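You operate a simulated robot arm through the tools that you are given. There is no shell and no other tool. Be economical: measure what you need, move in short steps, check, and stop when the job is done.

Carry out the task below with a simulated two-armed robot. There is one attempt and no reset: what you move stays moved.

TASK
Close up the overfull tank and drain it down to the Fill band.
Fine: lid shut, then air off and shutter to 0 %; spill nothing and close the tank valve.

It is judged by the outcome, as a careful person would: the job done as asked, and still so three seconds after it is handed in. It fails if anything else is knocked over, pushed out of place, dropped, spilled or broken. A push-on lid holds only when it is set on centred and level and pressed home; a screw cap is set on level and turned clockwise until tight.

THE ROBOT
Two 6-joint arms with two-finger parallel grippers on one trunk, on a base that drives. Base frame: it is fixed to the floor where the robot stands at the start and does not move with it; the origin is under the middle of the robot, x ahead of it, y to its left, z up. Units: mm, rad, N and s.
The left shoulder is at the start at [-101, 177, 759], the right one opposite. With the tool pointing down near the work surface each hand reaches from about 220 to 720 mm from the robot's upright axis, wherever it stands, measured 20 degrees to its own side. Places, roughly: air shutter [900, 100, 900]; air switch [500, 200, 700]; feed lever [400, 300, 800]; lift lever [700, -200, 900]; tank [700, 100, 800]; tank lid [600, 200, 800]; tank valve [500, 0, 500]. Payload 1.57 kg a hand.
The tool frame of a hand sits at the grasp point between the pads (the TCP): z along the fingers, y along the line on which they close. The tips reach 30 mm beyond it. Largest opening 80 mm; finger width 17, thickness 12; the body of the gripper, 40 by 82 mm, starts 80 mm behind the TCP.
Orientation is told as [roll, pitch, yaw] about the base's x, y, z axes, in that order, counted from this pose: with the fingers straight down and closing along the base's y, the tool's x points along the base's -x, its y along +y and its z along -z.

THE INTERFACE
- The arms move only by the tool arm_command. It takes "left_commands", "right_commands" or both (then of equal length, played together; a hand with none holds still); each is a list of rows, each a list of 3 entries, a list of its own where there are three numbers: the shift along the base's x, y, z in units of 100 mm (1.0 is 100 mm), then the turn, a rotation vector about the base's x, y, z in units of 45 degrees (1.0 is 45 degrees), then the finger opening in mm, from 0 to 80. In form: [[[dx, dy, dz], [wx, wy, wz], grip], ...]. A call has 1 to 10 rows; each row is the pose to reach, as a shift and turn from the pose commanded when the call began. A call with a number of a shift or a turn outside -1 to 1 is refused whole. Each row takes 0.2 s and may step no farther than 50 mm and 0.15 rad from the row before; otherwise, or with a gripper value out of range, the whole call is refused. Where a pose cannot be reached the arm comes as near as it can. A force on the tool above 40 N (or 10 N above the force at the start of the call, whichever is more), or a blocked arm, ends the call early, and 0.2 s more pass. The fingers move at their own pace (about 72 mm/s each) and stop on an object; they squeeze with about 32 N. The grip force told is the motor's: it shows also when the fingers shut on nothing. Time passes only in rows, and 0.2 s behind the last, so rows that repeat a pose let the fingers close. It gives the time, the measured TCP pose, the force on the tool (base axes), the opening and the grip force at its end, in the units of the frame above (readings bear some noise), with the torque about the TCP (base axes, N m) and any sound that the robot's microphone picked up.
- Cameras (640 x 400 px; columns grow to the right, rows downward): "scene" is now at [34.1, 21.3, 1478.6]; the picture's right is [0.30, -0.95, 0.00], its down [-0.72, -0.23, -0.66] and it looks along [0.63, 0.20, -0.75] (base axes); focal length 266 px, centre (320, 200). "left" rides on the left gripper at [72, 7, -122] in its tool frame; the picture's right is [-0.09, 1.00, 0.00], its down [-0.84, -0.08, -0.54] and it looks along [-0.54, -0.05, 0.84] (tool axes); focal length 238 px, centre (320, 200). "right" rides on the right gripper at [72, -7, -122] in its tool frame; the picture's right is [0.09, 1.00, 0.00], its down [-0.84, 0.08, -0.54] and it looks along [-0.54, 0.05, 0.84] (tool axes); focal length 238 px, centre (320, 200). There is no depth. A picture from a camera that has moved, and an enlarged one, comes with that camera's place and axes in the base frame and with its lens.
- snapshot(camera): a new picture of that camera. It takes no simulated time.
- lift_body(by): slides the trunk up (or, below 0, down) by that many mm; the arms and the scene camera ride with it, the base frame stays. It gives what a move gives, with no picture.
- roll_base(legs): drives the robot by 1 to 6 legs, each [ahead, left, turn to the left] in mm, mm and rad, along the robot's own axes; the way and the turn of a leg run together, so that a leg with both is an arc; at most 1500 mm and 3.142 rad a leg. The arms and the cameras ride along, it lands a little off, and it stops where it bumps. It gives what a move gives.
- turn_head(pan, tilt): turns the head with the scene camera to pan (to the left, within 2.496 rad either way) and tilt (down, from -0.506 to 1.204), counted from straight ahead of the robot. It gives what a move gives.
- close_up(camera, box): a new picture of the part [left, top, right, bottom] of that camera's present view, enlarged. It takes no simulated time.
- hand_in(): hands the job in; it is judged then, once.

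Work in short steps. Places have to be worked out from the pictures, the camera data and where the tool is seen: move nearer, look again, correct. Check each grasp and each placing, and mend what went wrong. You have 120 turns and 108 pictures in all, those below and enlarged ones among them. Open the grippers and draw the arms clear of the work before you hand the job in, unless the task says otherwise; then end with one line.

The tools are called after "Call:" as a command line: name --argument value ..., lists and objects as JSON in quotes. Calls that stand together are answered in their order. arm_command: Moves the arms, as the interface text tells. Its arguments: {"type":"object","properties":{"left_commands":{"type":"array"},"right_commands":{"type":"array"}},"required":[]} The other tools are called the same way: lift_body (by) slides the trunk up or down; roll_base (legs) drives the base; turn_head (pan, tilt) turns the head that bears the scene camera; snapshot (camera) takes a picture; close_up (camera, box) takes an enlarged picture of a part of a camera's view; hand_in () hands the job in.

At the start:

```text
time_s: 0.0
left_ee_pos: [369.1, 185.0, 1225.5]
left_ee_rot: [-0.001, 0.001, 0.0]
left_ft_force: [-0.4, 0.3, -0.5]
left_torque: [0.01, 0.01, -0.03]
left_width: 79.9
left_gripper_force: 0.0
right_ee_pos: [430.3, -105.4, 1190.5]
right_ee_rot: [0.001, 0.0, 0.0]
right_ft_force: [-0.3, 0.0, -0.6]
right_torque: [0.0, -0.04, -0.02]
right_width: 80.0
right_gripper_force: 0.1
trunk travel left (down, up): [-201.0, 127.0]
robot x, y, heading: [0.2, 3.5, -0.0]
head pan, tilt: [0.304, 0.852]
```

scene: 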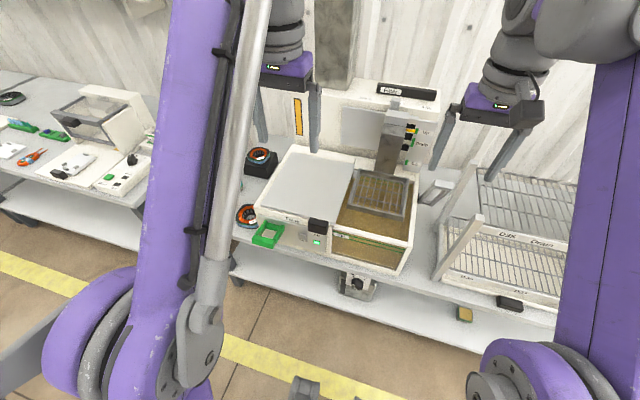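
right: 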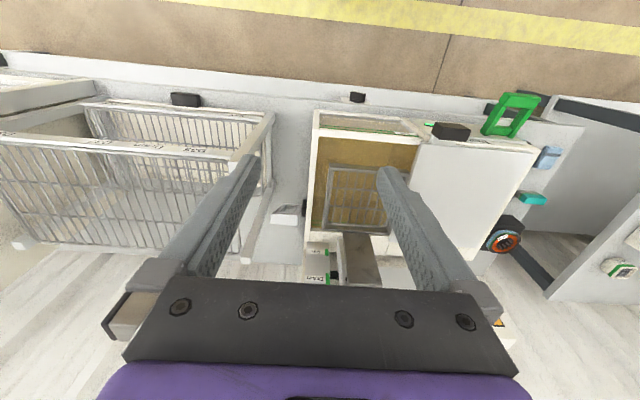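
left: 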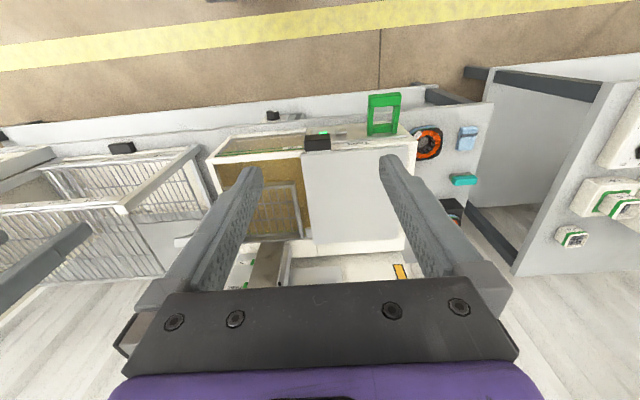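

The first pictures show a tank with a liquid bath and a basket, and a lid beside it. I take enlarged views to read the labels.

Call:
close_up --camera "scene" --box '[230, 140, 450, 300]'

Call:
close_up --camera "scene" --box '[280, 70, 460, 200]'

Call:
close_up --camera "left" --box '[190, 80, 500, 290]'

```text
2.50 times, centred on (340, 220) of scene
camera zoom: at [34.1, 21.3, 1478.6], right [0.3, -0.95, 0.0], down [-0.72, -0.23, -0.66], along [0.63, 0.2, -0.75], focal length 664 px, centre (270, 150)
```

zoom: 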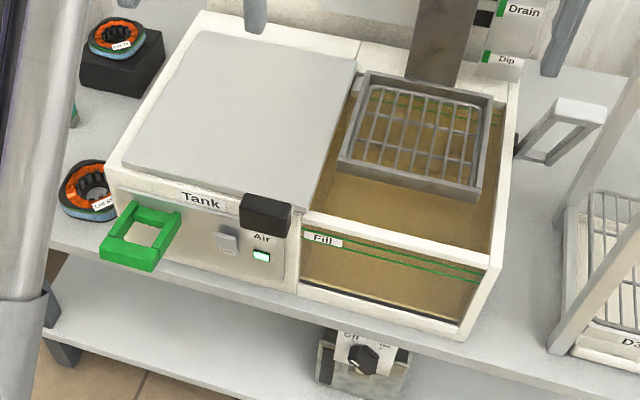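

```text
3.08 times, centred on (370, 135) of scene
camera zoom: at [34.1, 21.3, 1478.6], right [0.3, -0.95, 0.0], down [-0.72, -0.23, -0.66], along [0.63, 0.2, -0.75], focal length 818 px, centre (166, 400)
```

zoom: 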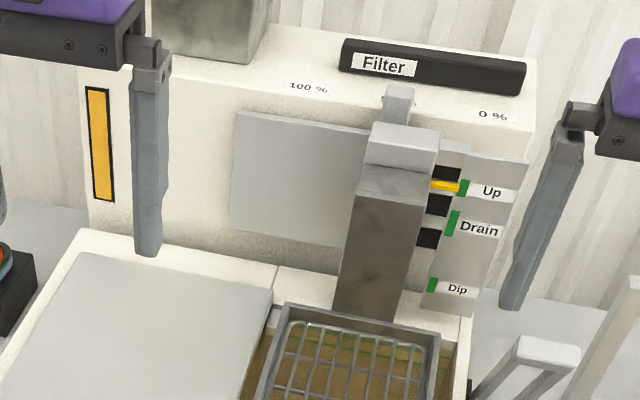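

```text
1.90 times, centred on (345, 185) of left
camera zoom: at [297.8, 191.0, 1348.9], right [0.09, 1.0, 0.0], down [0.84, -0.08, 0.54], along [0.54, -0.05, -0.84], focal length 454 px, centre (272, 229)
```

zoom: 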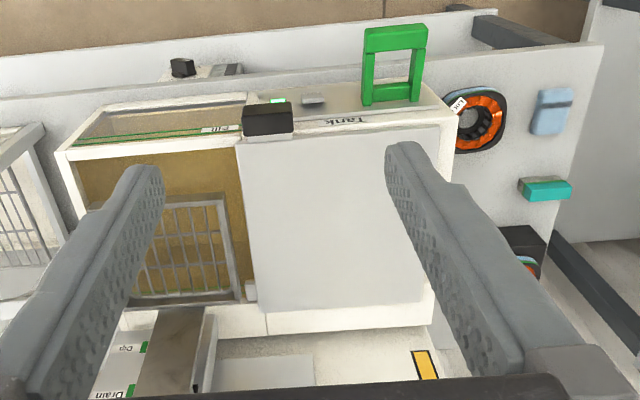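

The lid looks like a plate over the left half that slides right, with its black handle near [470,168,849]. The valve knob is near [474,17,537] and the green feed lever near [446,330,762]. I lower and pitch the right hand so its camera gives a flat view of the front.

Call:
arm_command --right_commands '[[[-0.1, 0.1, -0.3], [0, -0.18, 0], 80], [[-0.2, 0.2, -0.6], [0, -0.36, 0], 80], [[-0.3, 0.3, -0.8], [0, -0.54, 0], 80], [[-0.5, 0.4, -1.0], [0, -0.72, 0], 80], [[-0.7, 0.5, -1.0], [0, -0.9, 0], 80]]'

Call:
snapshot --camera "right"

```text
time_s: 1.2
left_ee_pos: [369.4, 182.9, 1226.7]
left_ee_rot: [0.0, 0.001, 0.001]
left_ft_force: [-0.7, 0.6, 0.3]
left_torque: [0.0, -0.02, 0.03]
left_width: 79.9
left_gripper_force: 0.0
right_ee_pos: [358.6, -55.6, 1091.8]
right_ee_rot: [-0.001, -0.709, 0.001]
right_ft_force: [-1.1, 0.2, -0.7]
right_torque: [0.02, 0.03, 0.03]
right_width: 80.3
right_gripper_force: 0.1
trunk travel left (down, up): [-201.0, 127.0]
robot x, y, heading: [-1.0, 0.4, -0.001]
head pan, tilt: [0.304, 0.852]
```

```text
101 pictures are left
camera right: at [224.8, -61.2, 1136.5], right [-0.07, 1.0, -0.06], down [0.28, 0.08, 0.96], along [0.96, 0.05, -0.29], focal length 238 px, centre (320, 200)
```

right: 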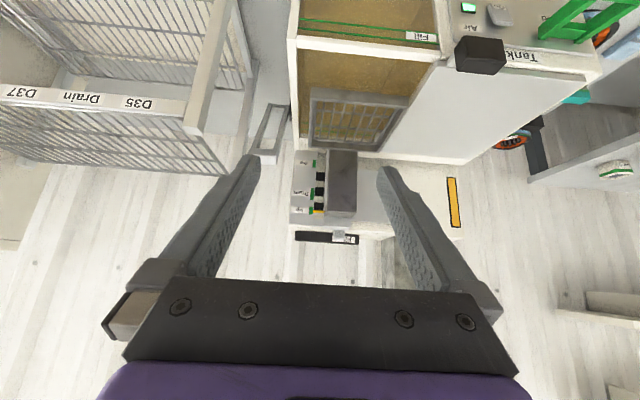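

The view is upside down but clear. I go 100 mm lower and a little back so the window and the basket height can be judged.

Call:
arm_command --right_commands '[[[-0.15, 0.1, -0.3], [0, -0.1, 0], 80], [[-0.3, 0.2, -0.6], [0, -0.2, 0], 80], [[-0.5, 0.3, -1.0], [0, -0.3, 0], 80], [[-0.5, 0.3, -1.0], [0, -0.3, 0], 80]]'

Call:
arm_command --right_commands '[[[0, 0, -0.4], [0, 0, 0], 80], [[0, 0, -0.8], [0, 0, 0], 80], [[0, 0, -0.9], [0, 0, 0], 80]]'

Call:
snapshot --camera "right"

```text
time_s: 2.2
left_ee_pos: [369.8, 183.7, 1227.0]
left_ee_rot: [0.001, 0.0, -0.001]
left_ft_force: [-1.4, -0.9, 0.2]
left_torque: [0.0, 0.01, 0.02]
left_width: 80.1
left_gripper_force: 0.1
right_ee_pos: [310.4, -26.1, 989.8]
right_ee_rot: [0.0, -0.943, 0.0]
right_ft_force: [-0.2, -0.2, -0.2]
right_torque: [-0.02, 0.0, -0.04]
right_width: 79.9
right_gripper_force: 0.1
trunk travel left (down, up): [-201.0, 127.0]
robot x, y, heading: [-3.5, 0.3, 0.001]
head pan, tilt: [0.304, 0.852]
```

```text
time_s: 3.0
left_ee_pos: [369.6, 185.0, 1226.5]
left_ee_rot: [0.0, 0.0, 0.0]
left_ft_force: [-0.1, -0.9, 0.6]
left_torque: [0.0, -0.01, -0.01]
left_width: 79.9
left_gripper_force: 0.0
right_ee_pos: [310.5, -25.7, 901.3]
right_ee_rot: [0.001, -0.944, 0.0]
right_ft_force: [-0.3, -0.2, -0.3]
right_torque: [0.04, 0.02, 0.0]
right_width: 80.0
right_gripper_force: 0.0
trunk travel left (down, up): [-201.0, 127.0]
robot x, y, heading: [0.3, 0.1, -0.001]
head pan, tilt: [0.304, 0.852]
```

```text
100 pictures are left
camera right: at [169.1, -31.3, 915.0], right [-0.05, 1.0, -0.07], down [0.05, 0.08, 1.0], along [1.0, 0.05, -0.06], focal length 238 px, centre (320, 200)
```

right: 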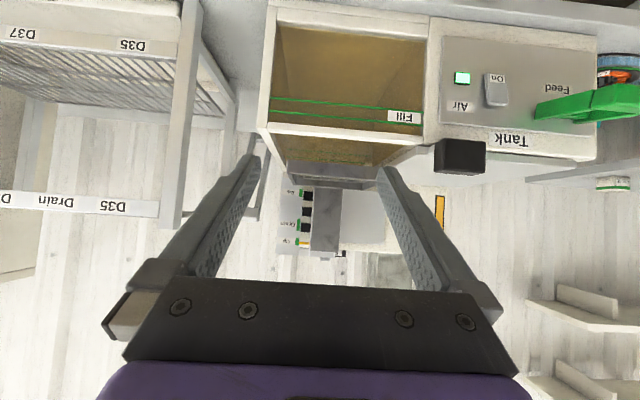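

Call:
close_up --camera "right" --box '[240, 0, 440, 125]'

Call:
close_up --camera "right" --box '[240, 120, 460, 260]'

Call:
close_up --camera "right" --box '[420, 40, 640, 190]'

```text
3.20 times, centred on (340, 62) of right
camera zoom: at [169.1, -31.3, 915.0], right [-0.05, 1.0, -0.07], down [0.05, 0.08, 1.0], along [1.0, 0.05, -0.06], focal length 763 px, centre (256, 640)
```

zoom: 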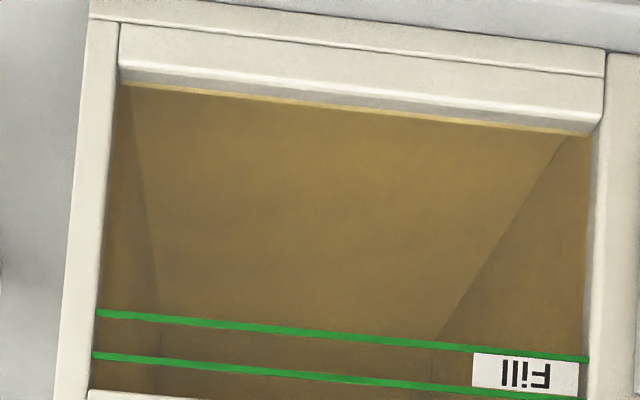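

```text
2.86 times, centred on (350, 190) of right
camera zoom: at [169.1, -31.3, 915.0], right [-0.05, 1.0, -0.07], down [0.05, 0.08, 1.0], along [1.0, 0.05, -0.06], focal length 681 px, centre (234, 229)
```

zoom: 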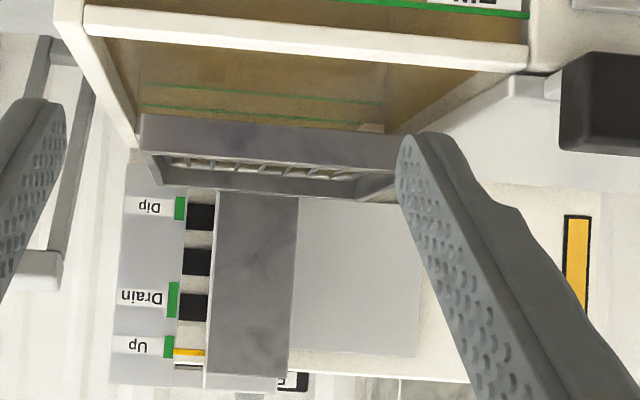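

```text
2.67 times, centred on (530, 115) of right
camera zoom: at [169.1, -31.3, 915.0], right [-0.05, 1.0, -0.07], down [0.05, 0.08, 1.0], along [1.0, 0.05, -0.06], focal length 636 px, centre (-240, 427)
```

zoom: 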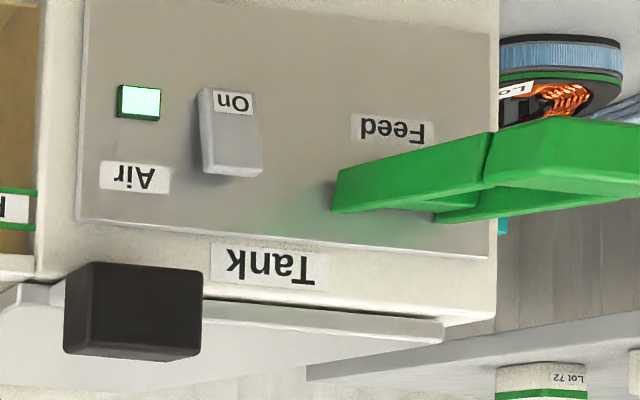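

The powder or liquid bath shows fill lines on the front window. The lift indicator is at Up, and the basket bottom (about z 830) seems just above the lid top (about z 818). I bring the left hand down to the left of the lid handle and shift the right hand away to the right.

Call:
arm_command --left_commands '[[[0.2, 0.15, -0.4], [0, 0, 0], 40], [[0.4, 0.3, -0.8], [0, 0, 0], 0], [[0.6, 0.5, -1.0], [0, 0, 0], 0], [[0.8, 0.6, -1.0], [0, 0, 0], 0]]' --right_commands '[[[0, -0.3, 0.2], [0, 0, 0], 80], [[0, -0.6, 0.4], [0, 0, 0], 80], [[-0.2, -0.8, 0.4], [0, 0, 0], 80], [[-0.2, -1.0, 0.4], [0, 0, 0], 80]]'

Call:
arm_command --left_commands '[[[0, 0, -0.4], [0, 0, 0], 0], [[0, 0, -0.8], [0, 0, 0], 0], [[0, 0, -1.0], [0, 0, 0], 0]]' --right_commands '[[[0, -0.3, 0], [0, 0, 0], 80], [[0, -0.6, 0], [0, 0, 0], 80], [[0, -0.8, 0], [0, 0, 0], 80]]'

Call:
snapshot --camera "left"

Call:
snapshot --camera "right"

```text
time_s: 4.0
left_ee_pos: [449.9, 245.1, 1125.3]
left_ee_rot: [0.001, 0.001, 0.001]
left_ft_force: [0.6, 0.0, -0.8]
left_torque: [0.02, 0.04, -0.01]
left_width: 0.0
left_gripper_force: 21.2
right_ee_pos: [290.2, -126.3, 939.7]
right_ee_rot: [-0.002, -0.944, 0.001]
right_ft_force: [0.0, -0.6, 0.2]
right_torque: [-0.01, 0.01, -0.01]
right_width: 80.1
right_gripper_force: 0.1
trunk travel left (down, up): [-201.0, 127.0]
robot x, y, heading: [6.5, -0.5, 0.002]
head pan, tilt: [0.304, 0.852]
```

```text
time_s: 4.8
left_ee_pos: [450.1, 244.1, 1026.4]
left_ee_rot: [0.0, -0.001, 0.001]
left_ft_force: [1.3, 0.5, 0.5]
left_torque: [0.0, 0.0, -0.03]
left_width: 0.2
left_gripper_force: 21.7
right_ee_pos: [291.0, -206.1, 939.9]
right_ee_rot: [-0.002, -0.943, -0.001]
right_ft_force: [-0.2, 0.0, 0.4]
right_torque: [-0.03, 0.02, -0.02]
right_width: 80.3
right_gripper_force: 0.1
trunk travel left (down, up): [-201.0, 127.0]
robot x, y, heading: [-1.3, 1.2, -0.003]
head pan, tilt: [0.304, 0.852]
```

```text
96 pictures are left
camera left: at [377.6, 251.1, 1147.9], right [0.09, 1.0, 0.0], down [0.84, -0.08, 0.54], along [0.54, -0.05, -0.84], focal length 238 px, centre (320, 200)
```

left: 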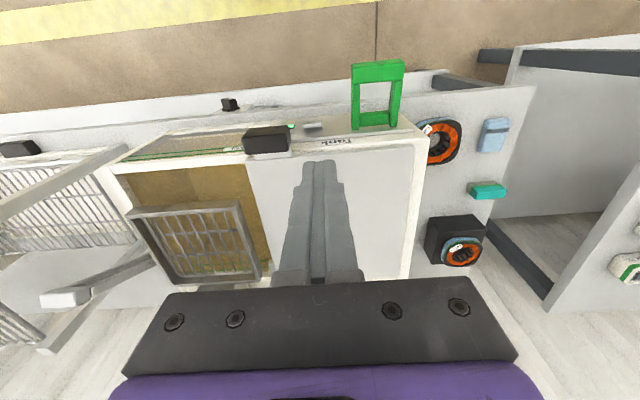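

```text
95 pictures are left
camera right: at [149.2, -211.2, 954.5], right [-0.05, 1.0, -0.08], down [0.05, 0.08, 1.0], along [1.0, 0.05, -0.06], focal length 238 px, centre (320, 200)
```

right: 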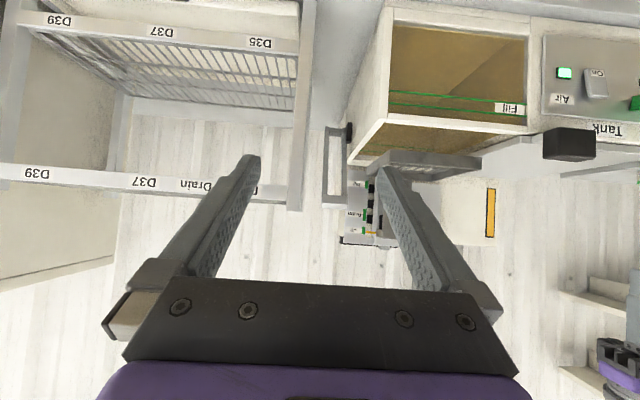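

The basket and lid heights need checking before sliding, so I zoom in on them from both hands.

Call:
close_up --camera "right" --box '[340, 90, 600, 250]'

Call:
close_up --camera "left" --box '[100, 110, 340, 290]'

```text
2.46 times, centred on (470, 170) of right
camera zoom: at [149.2, -211.2, 954.5], right [-0.05, 1.0, -0.08], down [0.05, 0.08, 1.0], along [1.0, 0.05, -0.06], focal length 587 px, centre (-49, 274)
```

zoom: 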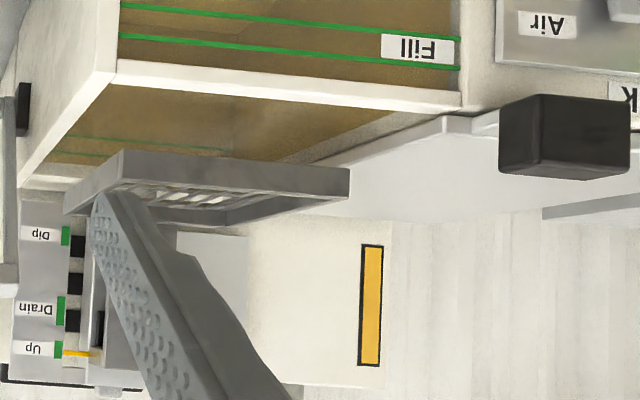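

```text
2.22 times, centred on (220, 200) of left
camera zoom: at [377.6, 251.1, 1147.9], right [0.09, 1.0, 0.0], down [0.84, -0.08, 0.54], along [0.54, -0.05, -0.84], focal length 530 px, centre (542, 200)
```

zoom: 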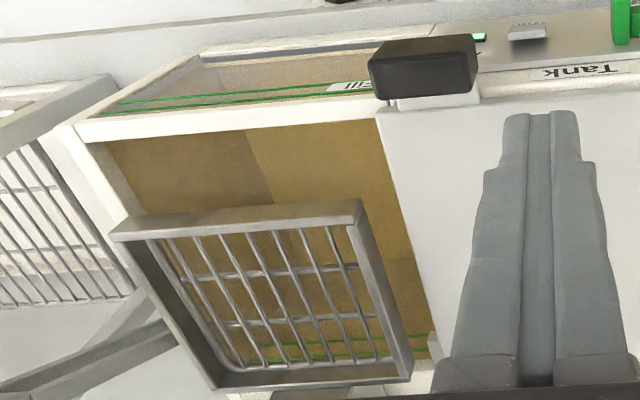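

The basket sits clearly above the lid plane. The handle spans about x 468–487, y 143–203, z 806–852. I lower the closed left fingers to its left side, tips at about z 826, without touching the lid.

Call:
arm_command --left_commands '[[[0.14, 0, -0.4], [0, 0, 0], 0], [[0.27, 0, -0.8], [0, 0, 0], 0], [[0.27, 0, -1.0], [0, 0, 0], 0]]'

Call:
arm_command --left_commands '[[[0, 0, -0.4], [0, 0, 0], 0], [[0, 0, -0.7], [0, 0, 0], 0]]'

Call:
close_up --camera "right" --box '[460, 80, 640, 200]'

Call:
snapshot --camera "left"

```text
time_s: 5.6
left_ee_pos: [476.6, 244.0, 924.8]
left_ee_rot: [-0.001, -0.001, -0.001]
left_ft_force: [0.5, -0.3, -1.1]
left_torque: [0.0, 0.01, -0.03]
left_width: 0.0
left_gripper_force: 21.4
right_ee_pos: [289.8, -205.4, 940.7]
right_ee_rot: [-0.001, -0.941, 0.0]
right_ft_force: [-0.3, 0.2, -0.6]
right_torque: [0.02, 0.01, 0.02]
right_width: 80.2
right_gripper_force: 0.1
trunk travel left (down, up): [-201.0, 127.0]
robot x, y, heading: [-1.6, -4.9, 0.002]
head pan, tilt: [0.304, 0.852]
```

```text
time_s: 6.2
left_ee_pos: [478.2, 244.9, 854.8]
left_ee_rot: [0.0, 0.001, 0.0]
left_ft_force: [0.1, 0.0, 0.9]
left_torque: [-0.02, 0.03, 0.03]
left_width: 0.1
left_gripper_force: 20.8
right_ee_pos: [289.9, -205.4, 940.0]
right_ee_rot: [0.001, -0.942, 0.002]
right_ft_force: [-0.8, 0.3, -0.4]
right_torque: [0.03, -0.01, -0.03]
right_width: 79.7
right_gripper_force: 0.0
trunk travel left (down, up): [-201.0, 127.0]
robot x, y, heading: [0.6, 4.6, -0.003]
head pan, tilt: [0.304, 0.852]
```

```text
3.33 times, centred on (550, 140) of right
camera zoom: at [149.2, -210.9, 954.4], right [-0.05, 1.0, -0.07], down [0.05, 0.08, 1.0], along [1.0, 0.05, -0.06], focal length 794 px, centre (-447, 400)
```

zoom: 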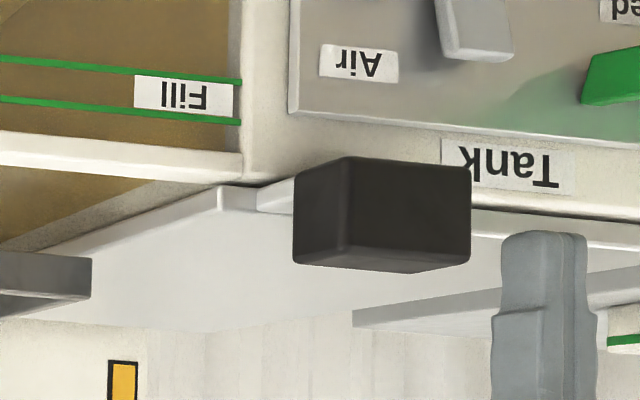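

```text
91 pictures are left
camera left: at [405.6, 251.4, 977.3], right [0.09, 1.0, 0.0], down [0.84, -0.08, 0.54], along [0.54, -0.05, -0.84], focal length 238 px, centre (320, 200)
```

left: 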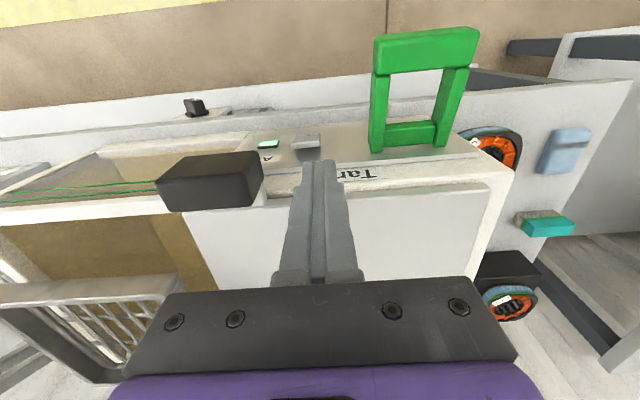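

The finger tips overlap the handle in height and depth. I push toward -y in short steps.

Call:
arm_command --left_commands '[[[0, -0.2, 0], [0, 0, 0], 0], [[0, -0.35, 0], [0, 0, 0], 0], [[0, -0.5, 0], [0, 0, 0], 0], [[0, -0.65, 0], [0, 0, 0], 0], [[0, -0.8, 0], [0, 0, 0], 0]]'

Call:
snapshot --camera "left"

```text
time_s: 7.4
left_ee_pos: [477.0, 163.9, 856.5]
left_ee_rot: [0.001, -0.001, -0.001]
left_ft_force: [1.5, 0.6, -0.3]
left_torque: [0.05, 0.01, 0.01]
left_width: 0.0
left_gripper_force: 21.5
right_ee_pos: [289.3, -205.7, 941.6]
right_ee_rot: [-0.002, -0.942, 0.001]
right_ft_force: [0.4, 0.0, 0.1]
right_torque: [0.04, -0.03, 0.01]
right_width: 79.6
right_gripper_force: 0.1
trunk travel left (down, up): [-201.0, 127.0]
robot x, y, heading: [0.6, -0.3, 0.003]
head pan, tilt: [0.304, 0.852]
```

```text
90 pictures are left
camera left: at [405.3, 170.6, 978.4], right [0.09, 1.0, 0.0], down [0.84, -0.08, 0.54], along [0.54, -0.05, -0.84], focal length 238 px, centre (320, 200)
```

left: 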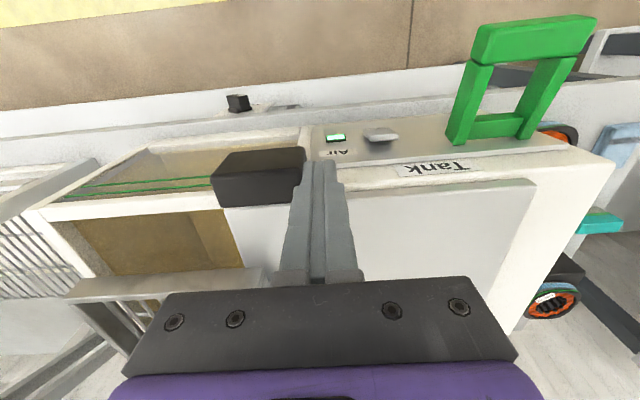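

The lid slides easily under the basket. I keep pushing, watching the force.

Call:
arm_command --left_commands '[[[0, -0.15, 0], [0, 0, 0], 0], [[0, -0.3, 0], [0, 0, 0], 0], [[0, -0.45, 0], [0, 0, 0], 0], [[0, -0.6, 0], [0, 0, 0], 0], [[0, -0.75, 0], [0, 0, 0], 0], [[0, -0.9, 0], [0, 0, 0], 0]]'

Call:
snapshot --camera "right"

```text
time_s: 8.8
left_ee_pos: [476.9, 73.3, 856.8]
left_ee_rot: [0.0, 0.001, 0.0]
left_ft_force: [0.3, 0.8, 0.0]
left_torque: [0.01, 0.0, 0.02]
left_width: 0.0
left_gripper_force: 21.4
right_ee_pos: [291.8, -206.0, 940.0]
right_ee_rot: [-0.001, -0.943, 0.0]
right_ft_force: [0.0, -0.6, -0.5]
right_torque: [0.0, 0.01, -0.01]
right_width: 79.9
right_gripper_force: 0.0
trunk travel left (down, up): [-201.0, 127.0]
robot x, y, heading: [-0.3, 3.9, -0.003]
head pan, tilt: [0.304, 0.852]
```

```text
89 pictures are left
camera right: at [149.0, -211.2, 954.3], right [-0.05, 1.0, -0.07], down [0.05, 0.08, 1.0], along [1.0, 0.05, -0.06], focal length 238 px, centre (320, 200)
```

right: 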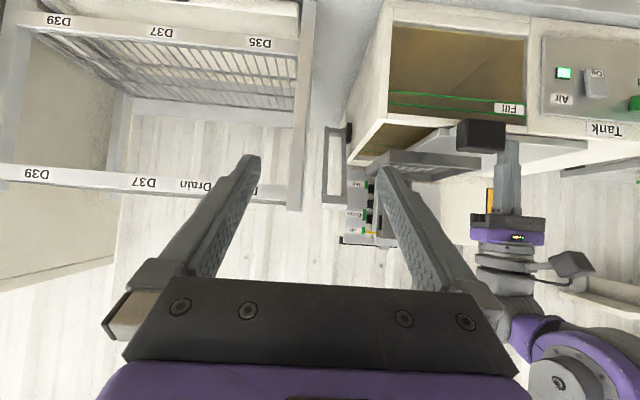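

The lid is about two thirds closed, and roughly 90 mm remain. I go on in finer steps.

Call:
arm_command --left_commands '[[[0, -0.15, 0], [0, 0, 0], 0], [[0, -0.3, 0], [0, 0, 0], 0], [[0, -0.45, 0], [0, 0, 0], 0], [[0, -0.55, 0], [0, 0, 0], 0], [[0, -0.65, 0], [0, 0, 0], 0], [[0, -0.72, 0], [0, 0, 0], 0]]'

Call:
close_up --camera "right" --box '[320, 40, 600, 240]'

```text
time_s: 10.2
left_ee_pos: [478.9, 3.0, 856.3]
left_ee_rot: [0.0, 0.001, 0.0]
left_ft_force: [0.4, 1.8, -1.1]
left_torque: [0.03, 0.02, 0.01]
left_width: 0.0
left_gripper_force: 21.2
right_ee_pos: [289.8, -205.5, 941.0]
right_ee_rot: [-0.001, -0.943, -0.001]
right_ft_force: [0.2, -0.4, 0.3]
right_torque: [-0.01, 0.0, 0.03]
right_width: 80.0
right_gripper_force: 0.1
trunk travel left (down, up): [-201.0, 127.0]
robot x, y, heading: [1.0, 2.5, -0.002]
head pan, tilt: [0.304, 0.852]
```

```text
2.00 times, centred on (460, 140) of right
camera zoom: at [149.2, -210.9, 954.4], right [-0.05, 1.0, -0.07], down [0.05, 0.08, 1.0], along [1.0, 0.05, -0.06], focal length 477 px, centre (40, 320)
```

zoom: 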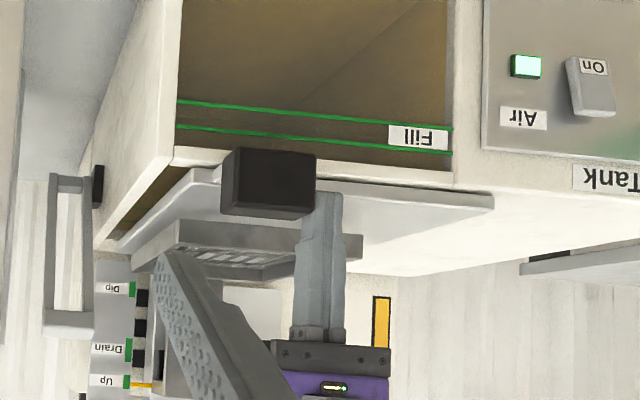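

About 20–30 mm remain to the right rim. I push on slowly until it seats.

Call:
arm_command --left_commands '[[[0, -0.08, 0], [0, 0, 0], 0], [[0, -0.16, 0], [0, 0, 0], 0], [[0, -0.22, 0], [0, 0, 0], 0], [[0, -0.28, 0], [0, 0, 0], 0], [[0, -0.34, 0], [0, 0, 0], 0], [[0, -0.4, 0], [0, 0, 0], 0]]'

Call:
close_up --camera "right" --box '[320, 40, 600, 240]'

```text
time_s: 11.6
left_ee_pos: [478.5, -29.3, 856.0]
left_ee_rot: [0.007, 0.002, 0.005]
left_ft_force: [-5.4, 40.3, -3.5]
left_torque: [0.81, 0.12, -0.1]
left_width: 0.1
left_gripper_force: 21.1
right_ee_pos: [290.3, -200.7, 942.0]
right_ee_rot: [-0.005, -0.942, 0.007]
right_ft_force: [-0.4, -0.4, -0.3]
right_torque: [0.04, -0.02, 0.04]
right_width: 80.2
right_gripper_force: 0.1
trunk travel left (down, up): [-201.0, 127.0]
robot x, y, heading: [-0.5, 0.1, 0.0]
head pan, tilt: [0.304, 0.852]
```

```text
2.00 times, centred on (460, 140) of right
camera zoom: at [149.1, -206.9, 955.1], right [-0.06, 1.0, -0.08], down [0.05, 0.08, 1.0], along [1.0, 0.05, -0.06], focal length 477 px, centre (40, 320)
```

zoom: 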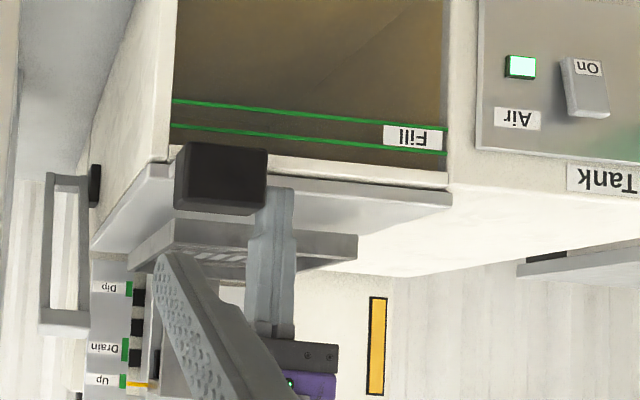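

The lid hit its stop at 40 N and now covers the opening to the right end. I release it, back the left hand away, and pitch it to look at the air switch, which I judge near [490,228,718].

Call:
arm_command --left_commands '[[[0, 0.3, 0], [0, 0, 0], 0], [[-0.3, 0.6, 0.2], [0, 0, 0], 0], [[-0.6, 0.8, 0.4], [0, -0.18, 0], 0], [[-0.9, 1, 0.5], [0, -0.36, 0], 0], [[-1, 1, 0.5], [0, -0.54, 0], 0], [[-1, 1, 0.5], [0, -0.72, 0], 0], [[-1, 1, 0.4], [0, -0.9, 0], 0], [[-1, 1, 0.2], [0, -1, 0], 0]]'

Call:
arm_command --left_commands '[[[-0.3, 0.4, -0.3], [0, 0, 0], 0], [[-0.6, 0.8, -0.6], [0, 0, 0], 0], [[-0.8, 1, -0.9], [0, 0, 0], 0], [[-0.8, 1, -0.9], [0, 0, 0], 0]]'

Call:
snapshot --camera "left"

Call:
snapshot --camera "scene"

```text
time_s: 13.4
left_ee_pos: [378.8, 62.4, 875.8]
left_ee_rot: [0.0, -0.788, 0.0]
left_ft_force: [-0.3, 0.3, 0.2]
left_torque: [0.0, 0.02, 0.0]
left_width: 0.4
left_gripper_force: 21.1
right_ee_pos: [290.6, -206.1, 940.1]
right_ee_rot: [0.0, -0.942, -0.001]
right_ft_force: [-0.3, -0.2, -0.7]
right_torque: [0.01, 0.03, -0.02]
right_width: 79.9
right_gripper_force: 0.1
trunk travel left (down, up): [-201.0, 127.0]
robot x, y, heading: [2.4, -0.7, 0.0]
head pan, tilt: [0.304, 0.852]
```

```text
refused: row 1 steps farther than a row can; nothing moved
```

```text
86 pictures are left
camera left: at [240.3, 69.3, 912.0], right [0.06, 1.0, 0.06], down [0.21, -0.08, 0.98], along [0.98, -0.05, -0.21], focal length 238 px, centre (320, 200)
```

left: 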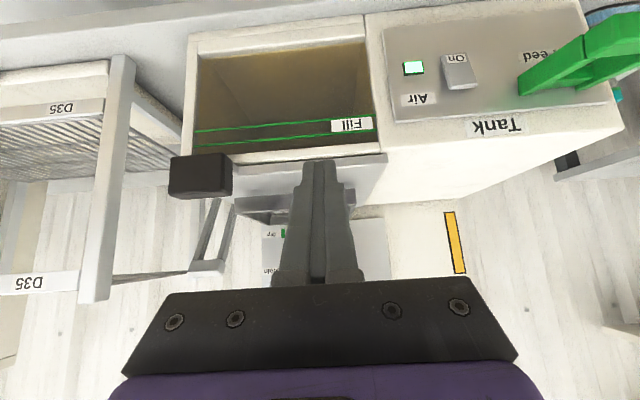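

```text
85 pictures are left
camera scene: at [34.5, 21.2, 1478.6], right [0.3, -0.95, 0.0], down [-0.72, -0.23, -0.66], along [0.63, 0.2, -0.75], focal length 266 px, centre (320, 200)
```

scene: 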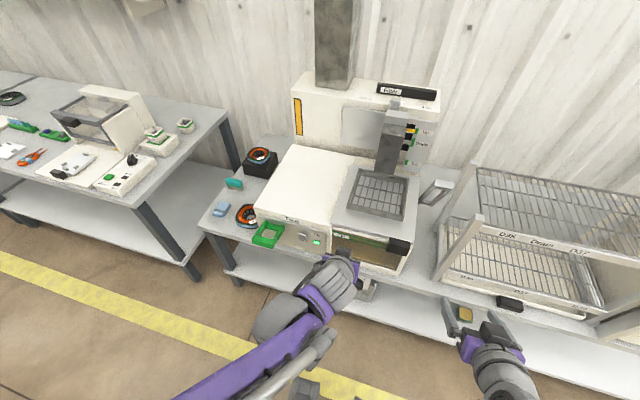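

The lid is closed. I enlarge the air switch to see how it works.

Call:
close_up --camera "left" --box '[380, 20, 540, 120]'

Call:
close_up --camera "scene" --box '[230, 200, 430, 320]'

Call:
close_up --camera "scene" --box '[290, 60, 470, 220]'

```text
4.00 times, centred on (460, 70) of left
camera zoom: at [240.3, 69.3, 912.0], right [0.06, 1.0, 0.06], down [0.21, -0.08, 0.98], along [0.98, -0.05, -0.21], focal length 953 px, centre (-240, 720)
```

zoom: 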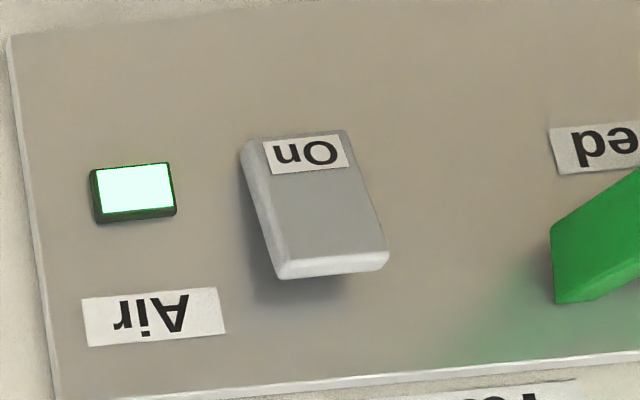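

```text
3.20 times, centred on (330, 260) of scene
camera zoom: at [34.5, 21.2, 1478.6], right [0.3, -0.95, 0.0], down [-0.72, -0.23, -0.66], along [0.63, 0.2, -0.75], focal length 850 px, centre (288, 8)
```

zoom: 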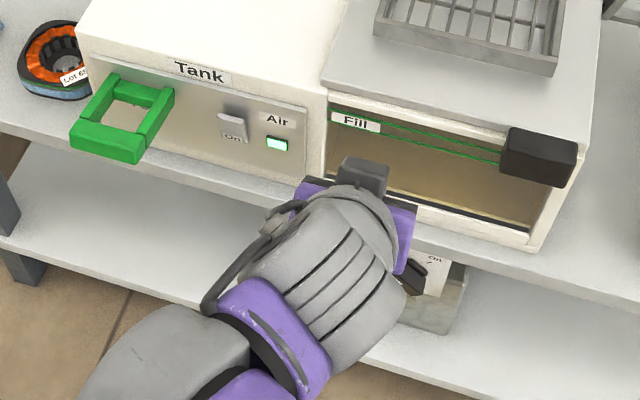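

```text
2.50 times, centred on (380, 140) of scene
camera zoom: at [34.5, 21.2, 1478.6], right [0.3, -0.95, 0.0], down [-0.72, -0.23, -0.66], along [0.63, 0.2, -0.75], focal length 664 px, centre (170, 350)
```

zoom: 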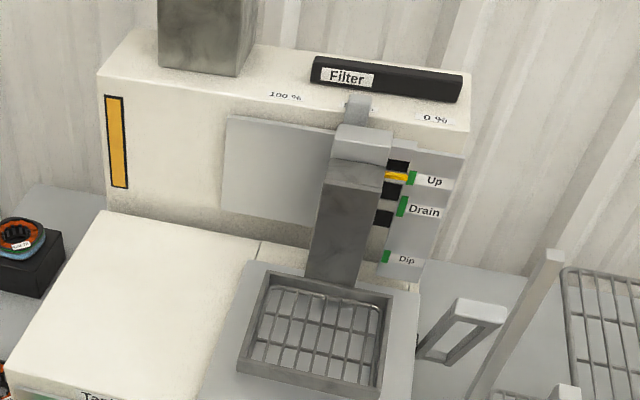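

The rocker is pressed in at the "On" (lower) end and its upper end sticks out near [490,230,730]. I bring the left tips in front of the upper end, keeping clear of the green feed lever at y ≥ 280.

Call:
arm_command --left_commands '[[[0, 0.4, -0.1], [0, 0, 0], 0], [[0, 0.8, -0.2], [0, 0, 0], 0], [[0, 0.98, -0.4], [0, 0, 0], 0], [[0, 0.98, -0.6], [0, 0, 0], 0]]'

Call:
arm_command --left_commands '[[[0.1, 0.4, -0.1], [0, 0, 0], 0], [[0.3, 0.68, -0.4], [0, 0, 0], 0], [[0.52, 0.68, -0.72], [0, 0, 0], 0]]'

Call:
snapshot --camera "left"

Call:
close_up --camera "scene" --box '[230, 200, 430, 320]'

```text
time_s: 14.4
left_ee_pos: [378.6, 161.5, 816.7]
left_ee_rot: [0.0, -0.785, 0.0]
left_ft_force: [-0.7, 1.3, 0.6]
left_torque: [0.0, 0.0, -0.02]
left_width: 0.1
left_gripper_force: 21.3
right_ee_pos: [290.2, -204.7, 940.8]
right_ee_rot: [0.0, -0.944, -0.001]
right_ft_force: [0.6, -0.5, 0.1]
right_torque: [0.0, 0.05, -0.01]
right_width: 79.8
right_gripper_force: 0.0
trunk travel left (down, up): [-201.0, 127.0]
robot x, y, heading: [-0.6, 1.0, -0.003]
head pan, tilt: [0.304, 0.852]
```

```text
time_s: 15.2
left_ee_pos: [430.4, 227.6, 744.3]
left_ee_rot: [0.0, -0.784, 0.0]
left_ft_force: [0.3, 0.1, 0.3]
left_torque: [-0.03, 0.0, -0.02]
left_width: 0.1
left_gripper_force: 21.6
right_ee_pos: [289.0, -205.1, 940.7]
right_ee_rot: [-0.001, -0.943, -0.001]
right_ft_force: [-0.6, 0.3, -0.5]
right_torque: [-0.02, -0.02, 0.02]
right_width: 79.9
right_gripper_force: 0.0
trunk travel left (down, up): [-201.0, 127.0]
robot x, y, heading: [-4.4, -0.0, -0.002]
head pan, tilt: [0.304, 0.852]
```

```text
81 pictures are left
camera left: at [293.3, 234.8, 780.6], right [0.07, 1.0, 0.07], down [0.21, -0.08, 0.97], along [0.98, -0.05, -0.21], focal length 238 px, centre (320, 200)
```

left: 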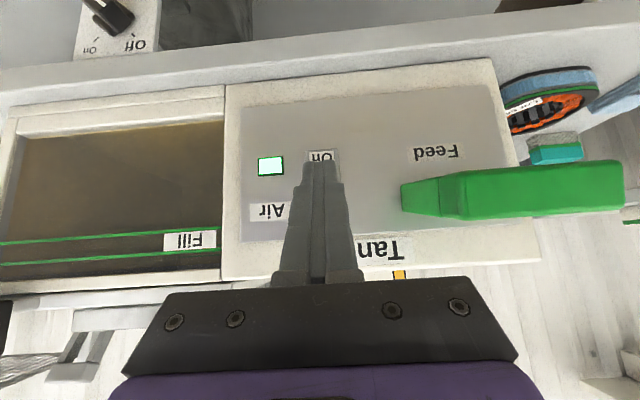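

```text
3.20 times, centred on (330, 260) of scene
camera zoom: at [35.2, 21.4, 1478.6], right [0.3, -0.95, 0.0], down [-0.72, -0.23, -0.66], along [0.63, 0.2, -0.75], focal length 850 px, centre (288, 8)
```

zoom: 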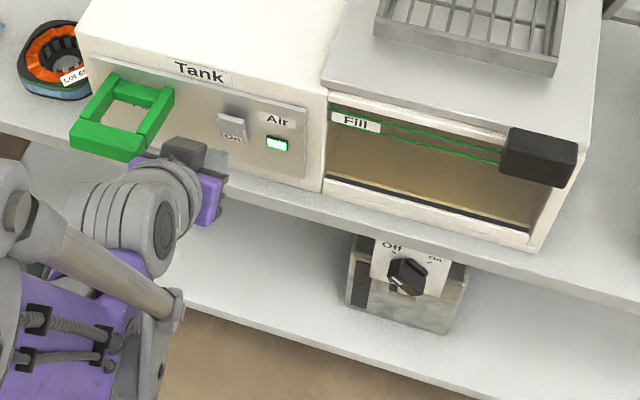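

The fingers are lined up with the switch at y ≈ 229. I push forward slowly.

Call:
arm_command --left_commands '[[[0.15, 0, 0], [0, 0, 0], 0], [[0.25, 0, 0], [0, 0, 0], 0], [[0.32, 0, 0], [0, 0, 0], 0], [[0.38, 0, 0], [0, 0, 0], 0], [[0.44, 0, 0], [0, 0, 0], 0]]'

Call:
snapshot --camera "left"

```text
time_s: 16.4
left_ee_pos: [465.2, 228.1, 745.1]
left_ee_rot: [0.002, -0.776, -0.001]
left_ft_force: [-17.9, -0.4, 9.1]
left_torque: [-0.06, 0.07, 0.04]
left_width: 0.0
left_gripper_force: 20.9
right_ee_pos: [287.5, -205.5, 941.9]
right_ee_rot: [-0.001, -0.944, 0.001]
right_ft_force: [-0.2, 0.7, -0.8]
right_torque: [-0.03, -0.02, 0.0]
right_width: 80.1
right_gripper_force: 0.0
trunk travel left (down, up): [-201.0, 127.0]
robot x, y, heading: [-3.9, 1.8, 0.006]
head pan, tilt: [0.304, 0.852]
stopped in row 5 (left hand): the force on the tool passed its limit at 46 N (the readings are from after the stop); the commanded pose is now the measured one
```

```text
79 pictures are left
camera left: at [327.7, 234.8, 781.7], right [0.07, 1.0, 0.07], down [0.22, -0.08, 0.97], along [0.97, -0.05, -0.22], focal length 238 px, centre (320, 200)
```

left: 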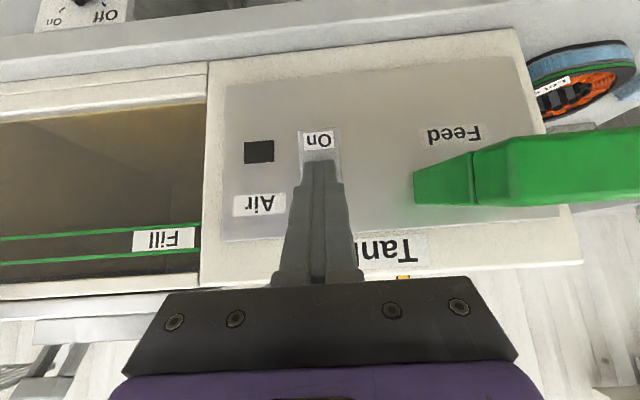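

The LED is dark, so the air is off. I back the left hand out and move it to look at the window.

Call:
arm_command --left_commands '[[[-0.4, 0, 0], [0, 0, 0], 0], [[-0.8, -0.2, 0.1], [0, 0, 0], 0], [[-1, -0.6, 0.3], [0, 0, 0], 0], [[-1, -1, 0.5], [0, 0, 0], 0], [[-1, -1, 0.9], [0, 0, 0], 0]]'

Call:
arm_command --left_commands '[[[0, -0.4, 0.1], [0, 0, 0], 0], [[0, -0.8, 0.3], [0, 0, 0], 0], [[0, -0.8, 0.3], [0, 0, 0], 0]]'

Call:
snapshot --camera "left"

```text
time_s: 17.6
left_ee_pos: [366.5, 129.0, 834.1]
left_ee_rot: [-0.001, -0.779, 0.0]
left_ft_force: [-0.7, -0.5, 0.1]
left_torque: [-0.01, 0.01, 0.0]
left_width: 0.2
left_gripper_force: 21.5
right_ee_pos: [288.3, -205.2, 940.7]
right_ee_rot: [0.002, -0.944, 0.001]
right_ft_force: [0.5, -0.2, -0.2]
right_torque: [0.01, -0.01, 0.01]
right_width: 79.9
right_gripper_force: 0.1
trunk travel left (down, up): [-201.0, 127.0]
robot x, y, heading: [-1.1, -0.2, 0.002]
head pan, tilt: [0.304, 0.852]
```

```text
time_s: 18.4
left_ee_pos: [368.1, 47.5, 864.2]
left_ee_rot: [-0.001, -0.778, 0.001]
left_ft_force: [-0.4, 0.7, 0.7]
left_torque: [-0.01, 0.01, 0.01]
left_width: 0.0
left_gripper_force: 21.6
right_ee_pos: [289.5, -204.8, 940.8]
right_ee_rot: [0.001, -0.944, 0.0]
right_ft_force: [0.1, 0.3, 0.1]
right_torque: [0.01, 0.02, 0.02]
right_width: 79.9
right_gripper_force: 0.1
trunk travel left (down, up): [-201.0, 127.0]
robot x, y, heading: [0.3, 1.1, 0.001]
head pan, tilt: [0.304, 0.852]
```

```text
78 pictures are left
camera left: at [230.6, 54.5, 900.4], right [0.07, 1.0, 0.06], down [0.22, -0.08, 0.97], along [0.97, -0.05, -0.22], focal length 238 px, centre (320, 200)
```

left: 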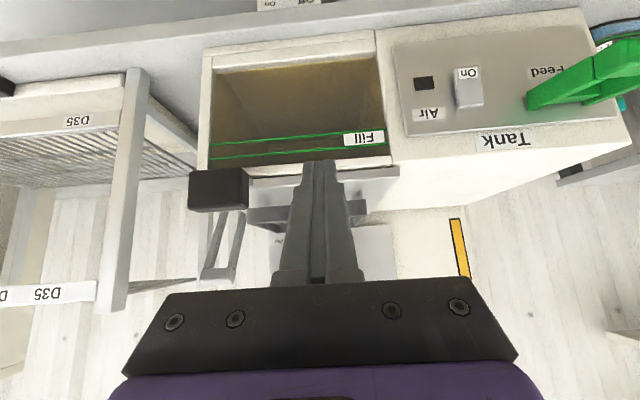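

I enlarge the window from the hand and scene cameras to find the bath surface.

Call:
close_up --camera "left" --box '[195, 40, 395, 180]'

Call:
close_up --camera "scene" --box '[310, 215, 430, 290]'

```text
2.86 times, centred on (295, 110) of left
camera zoom: at [230.6, 54.5, 900.4], right [0.07, 1.0, 0.06], down [0.22, -0.08, 0.97], along [0.97, -0.05, -0.22], focal length 681 px, centre (391, 457)
```

zoom: 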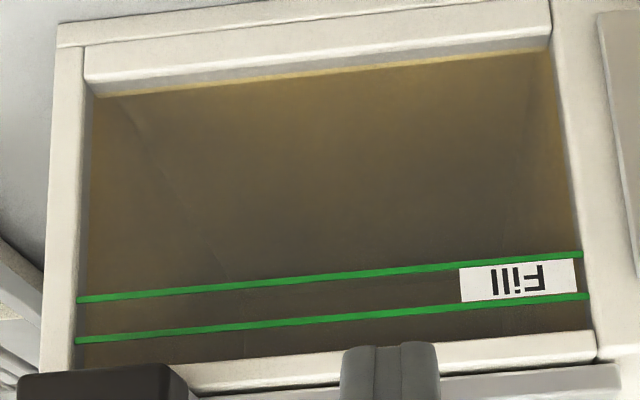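

```text
5.33 times, centred on (370, 252) of scene
camera zoom: at [33.4, 21.5, 1478.6], right [0.3, -0.95, 0.0], down [-0.72, -0.23, -0.66], along [0.63, 0.2, -0.75], focal length 1417 px, centre (53, -80)
```

zoom: 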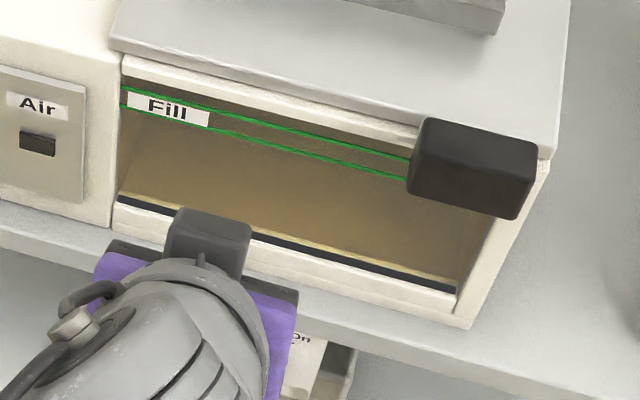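

The air is off, and no surface is visible yet in the window. Next is the shutter tab, roughly [882,38,1040], to be moved to the 0 % end at about y -62. I raise the trunk 110 mm, which lifts both arms clear, then turn the head for a better view.

Call:
lift_body --by 110

Call:
arm_command --left_commands '[[[-0.3, 0.3, 0.2], [0, 0, 0], 0], [[-0.6, 0.6, 0.3], [0, 0, 0], 0], [[-0.9, 0.9, 0.4], [0, 0, 0], 0], [[-1, 1, 0.4], [0, 0, 0], 0]]' --right_commands '[[[0, 0, 0.3], [0, 0, 0], 80], [[0, 0.2, 0.6], [0, 0, 0], 80], [[0.2, 0.4, 0.9], [0, 0, 0], 80], [[0.2, 0.5, 1], [0, 0, 0], 80]]'

Call:
turn_head --pan 0.0 --tilt 0.6

Call:
snapshot --camera "scene"

Call:
snapshot --camera "right"

```text
time_s: 19.8
left_ee_pos: [366.7, 49.3, 973.4]
left_ee_rot: [0.0, -0.778, 0.001]
left_ft_force: [-0.2, 0.3, -0.4]
left_torque: [0.01, -0.05, 0.01]
left_width: 0.0
left_gripper_force: 21.5
right_ee_pos: [303.1, -205.3, 1062.8]
right_ee_rot: [-0.001, -0.972, 0.001]
right_ft_force: [-1.0, 0.2, 0.4]
right_torque: [0.01, -0.03, 0.0]
right_width: 79.9
right_gripper_force: 0.2
trunk travel left (down, up): [-311.0, 17.0]
robot x, y, heading: [1.0, 3.7, 0.003]
head pan, tilt: [0.304, 0.852]
```

```text
time_s: 20.8
left_ee_pos: [272.6, 148.0, 1012.4]
left_ee_rot: [0.002, -0.779, -0.003]
left_ft_force: [0.6, 0.3, -1.1]
left_torque: [0.01, -0.01, -0.01]
left_width: 0.0
left_gripper_force: 21.3
left hand out of reach, approached as far as the arm can: row 4
right_ee_pos: [324.8, -154.1, 1162.8]
right_ee_rot: [0.0, -0.971, 0.001]
right_ft_force: [1.0, -0.7, 0.5]
right_torque: [0.0, 0.0, -0.02]
right_width: 79.9
right_gripper_force: 0.0
right hand out of reach, approached as far as the arm can: row 1, 2
trunk travel left (down, up): [-311.0, 17.0]
robot x, y, heading: [1.2, -0.2, 0.003]
head pan, tilt: [0.304, 0.852]
```

```text
time_s: 21.6
left_ee_pos: [272.5, 147.6, 1012.5]
left_ee_rot: [-0.001, -0.775, 0.0]
left_ft_force: [1.5, 0.5, 0.0]
left_torque: [0.02, -0.03, 0.0]
left_width: 0.1
left_gripper_force: 21.1
right_ee_pos: [324.7, -154.4, 1164.1]
right_ee_rot: [0.002, -0.971, 0.001]
right_ft_force: [0.8, 0.4, 0.1]
right_torque: [0.01, -0.01, 0.01]
right_width: 79.8
right_gripper_force: 0.1
trunk travel left (down, up): [-311.0, 17.0]
robot x, y, heading: [-2.3, -0.6, 0.0]
head pan, tilt: [0.0, 0.6]
```

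```text
75 pictures are left
camera scene: at [43.4, -2.0, 1614.8], right [0.0, -1.0, 0.0], down [-0.57, 0.0, -0.82], along [0.82, 0.0, -0.57], focal length 266 px, centre (320, 200)
```

scene: 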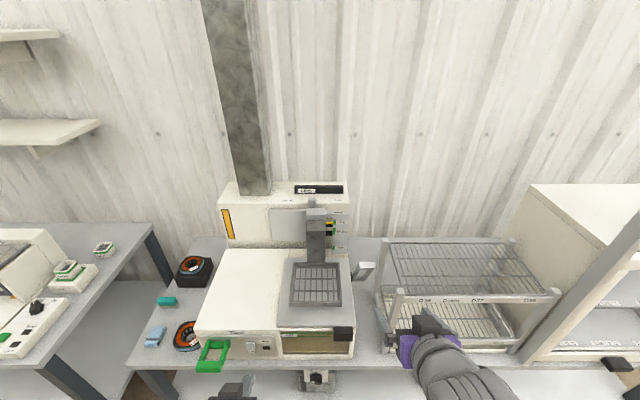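

```text
74 pictures are left
camera right: at [183.5, -160.8, 1172.6], right [-0.05, 1.0, -0.08], down [0.02, 0.08, 1.0], along [1.0, 0.05, -0.03], focal length 238 px, centre (320, 200)
```

right: 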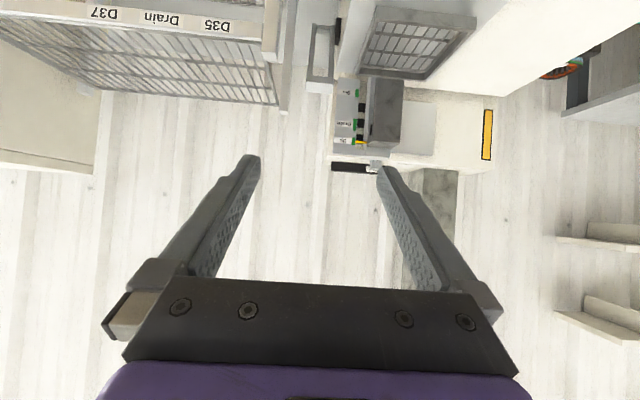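

Call:
close_up --camera "scene" --box '[215, 170, 375, 270]'

Call:
close_up --camera "right" --box '[300, 60, 500, 190]'

```text
4.00 times, centred on (295, 220) of scene
camera zoom: at [43.4, -2.0, 1614.8], right [0.0, -1.0, 0.0], down [-0.57, 0.0, -0.82], along [0.82, 0.0, -0.57], focal length 1063 px, centre (420, 120)
```

zoom: 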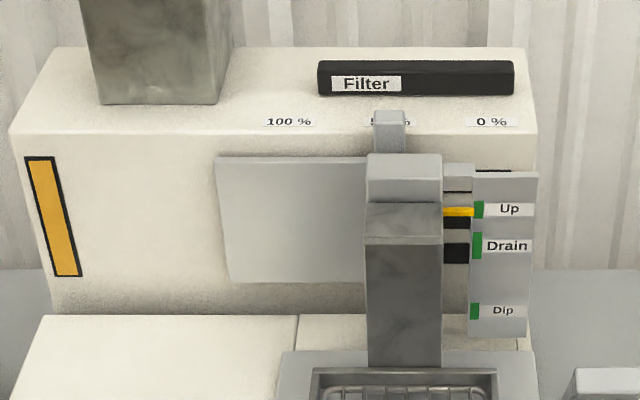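

```text
3.08 times, centred on (400, 125) of right
camera zoom: at [183.5, -160.8, 1172.6], right [-0.05, 1.0, -0.08], down [0.02, 0.08, 1.0], along [1.0, 0.05, -0.03], focal length 733 px, centre (74, 431)
```

zoom: 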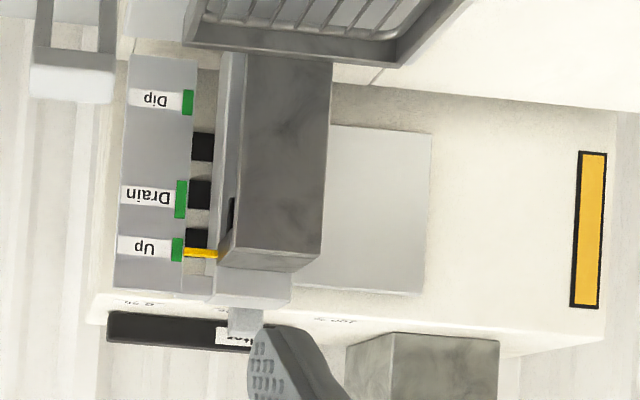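

The shutter is a plate whose tab sits at the 50 % mark, about [875,27,1030]; 0 % is at y ≈ -70. I must drive closer, so I tilt the head down to see how much floor lies between the base and the bench.

Call:
turn_head --pan 0.0 --tilt 1.2

Call:
snapshot --camera "scene"

```text
time_s: 22.6
left_ee_pos: [271.7, 148.0, 1013.5]
left_ee_rot: [0.001, -0.776, 0.0]
left_ft_force: [-0.1, 0.3, -0.7]
left_torque: [0.03, -0.02, 0.0]
left_width: 0.0
left_gripper_force: 20.7
right_ee_pos: [325.5, -154.8, 1162.5]
right_ee_rot: [-0.002, -0.973, 0.001]
right_ft_force: [-1.3, 0.3, 0.4]
right_torque: [0.0, 0.04, 0.01]
right_width: 80.0
right_gripper_force: 0.1
trunk travel left (down, up): [-311.0, 17.0]
robot x, y, heading: [2.2, 1.9, 0.002]
head pan, tilt: [0.0, 1.201]
```

```text
71 pictures are left
camera scene: at [11.0, -2.1, 1570.3], right [0.0, -1.0, 0.0], down [-0.93, 0.0, -0.36], along [0.36, 0.0, -0.93], focal length 266 px, centre (320, 200)
```

scene: 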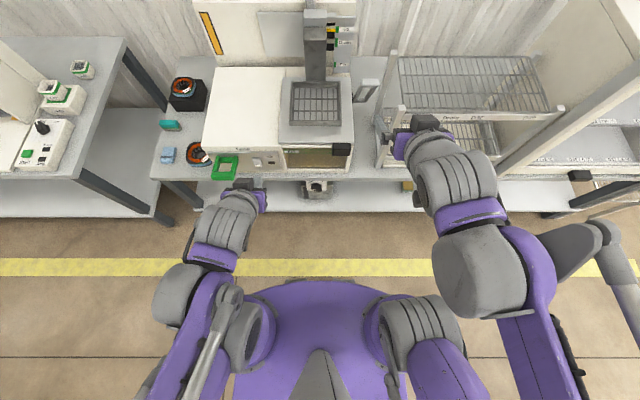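

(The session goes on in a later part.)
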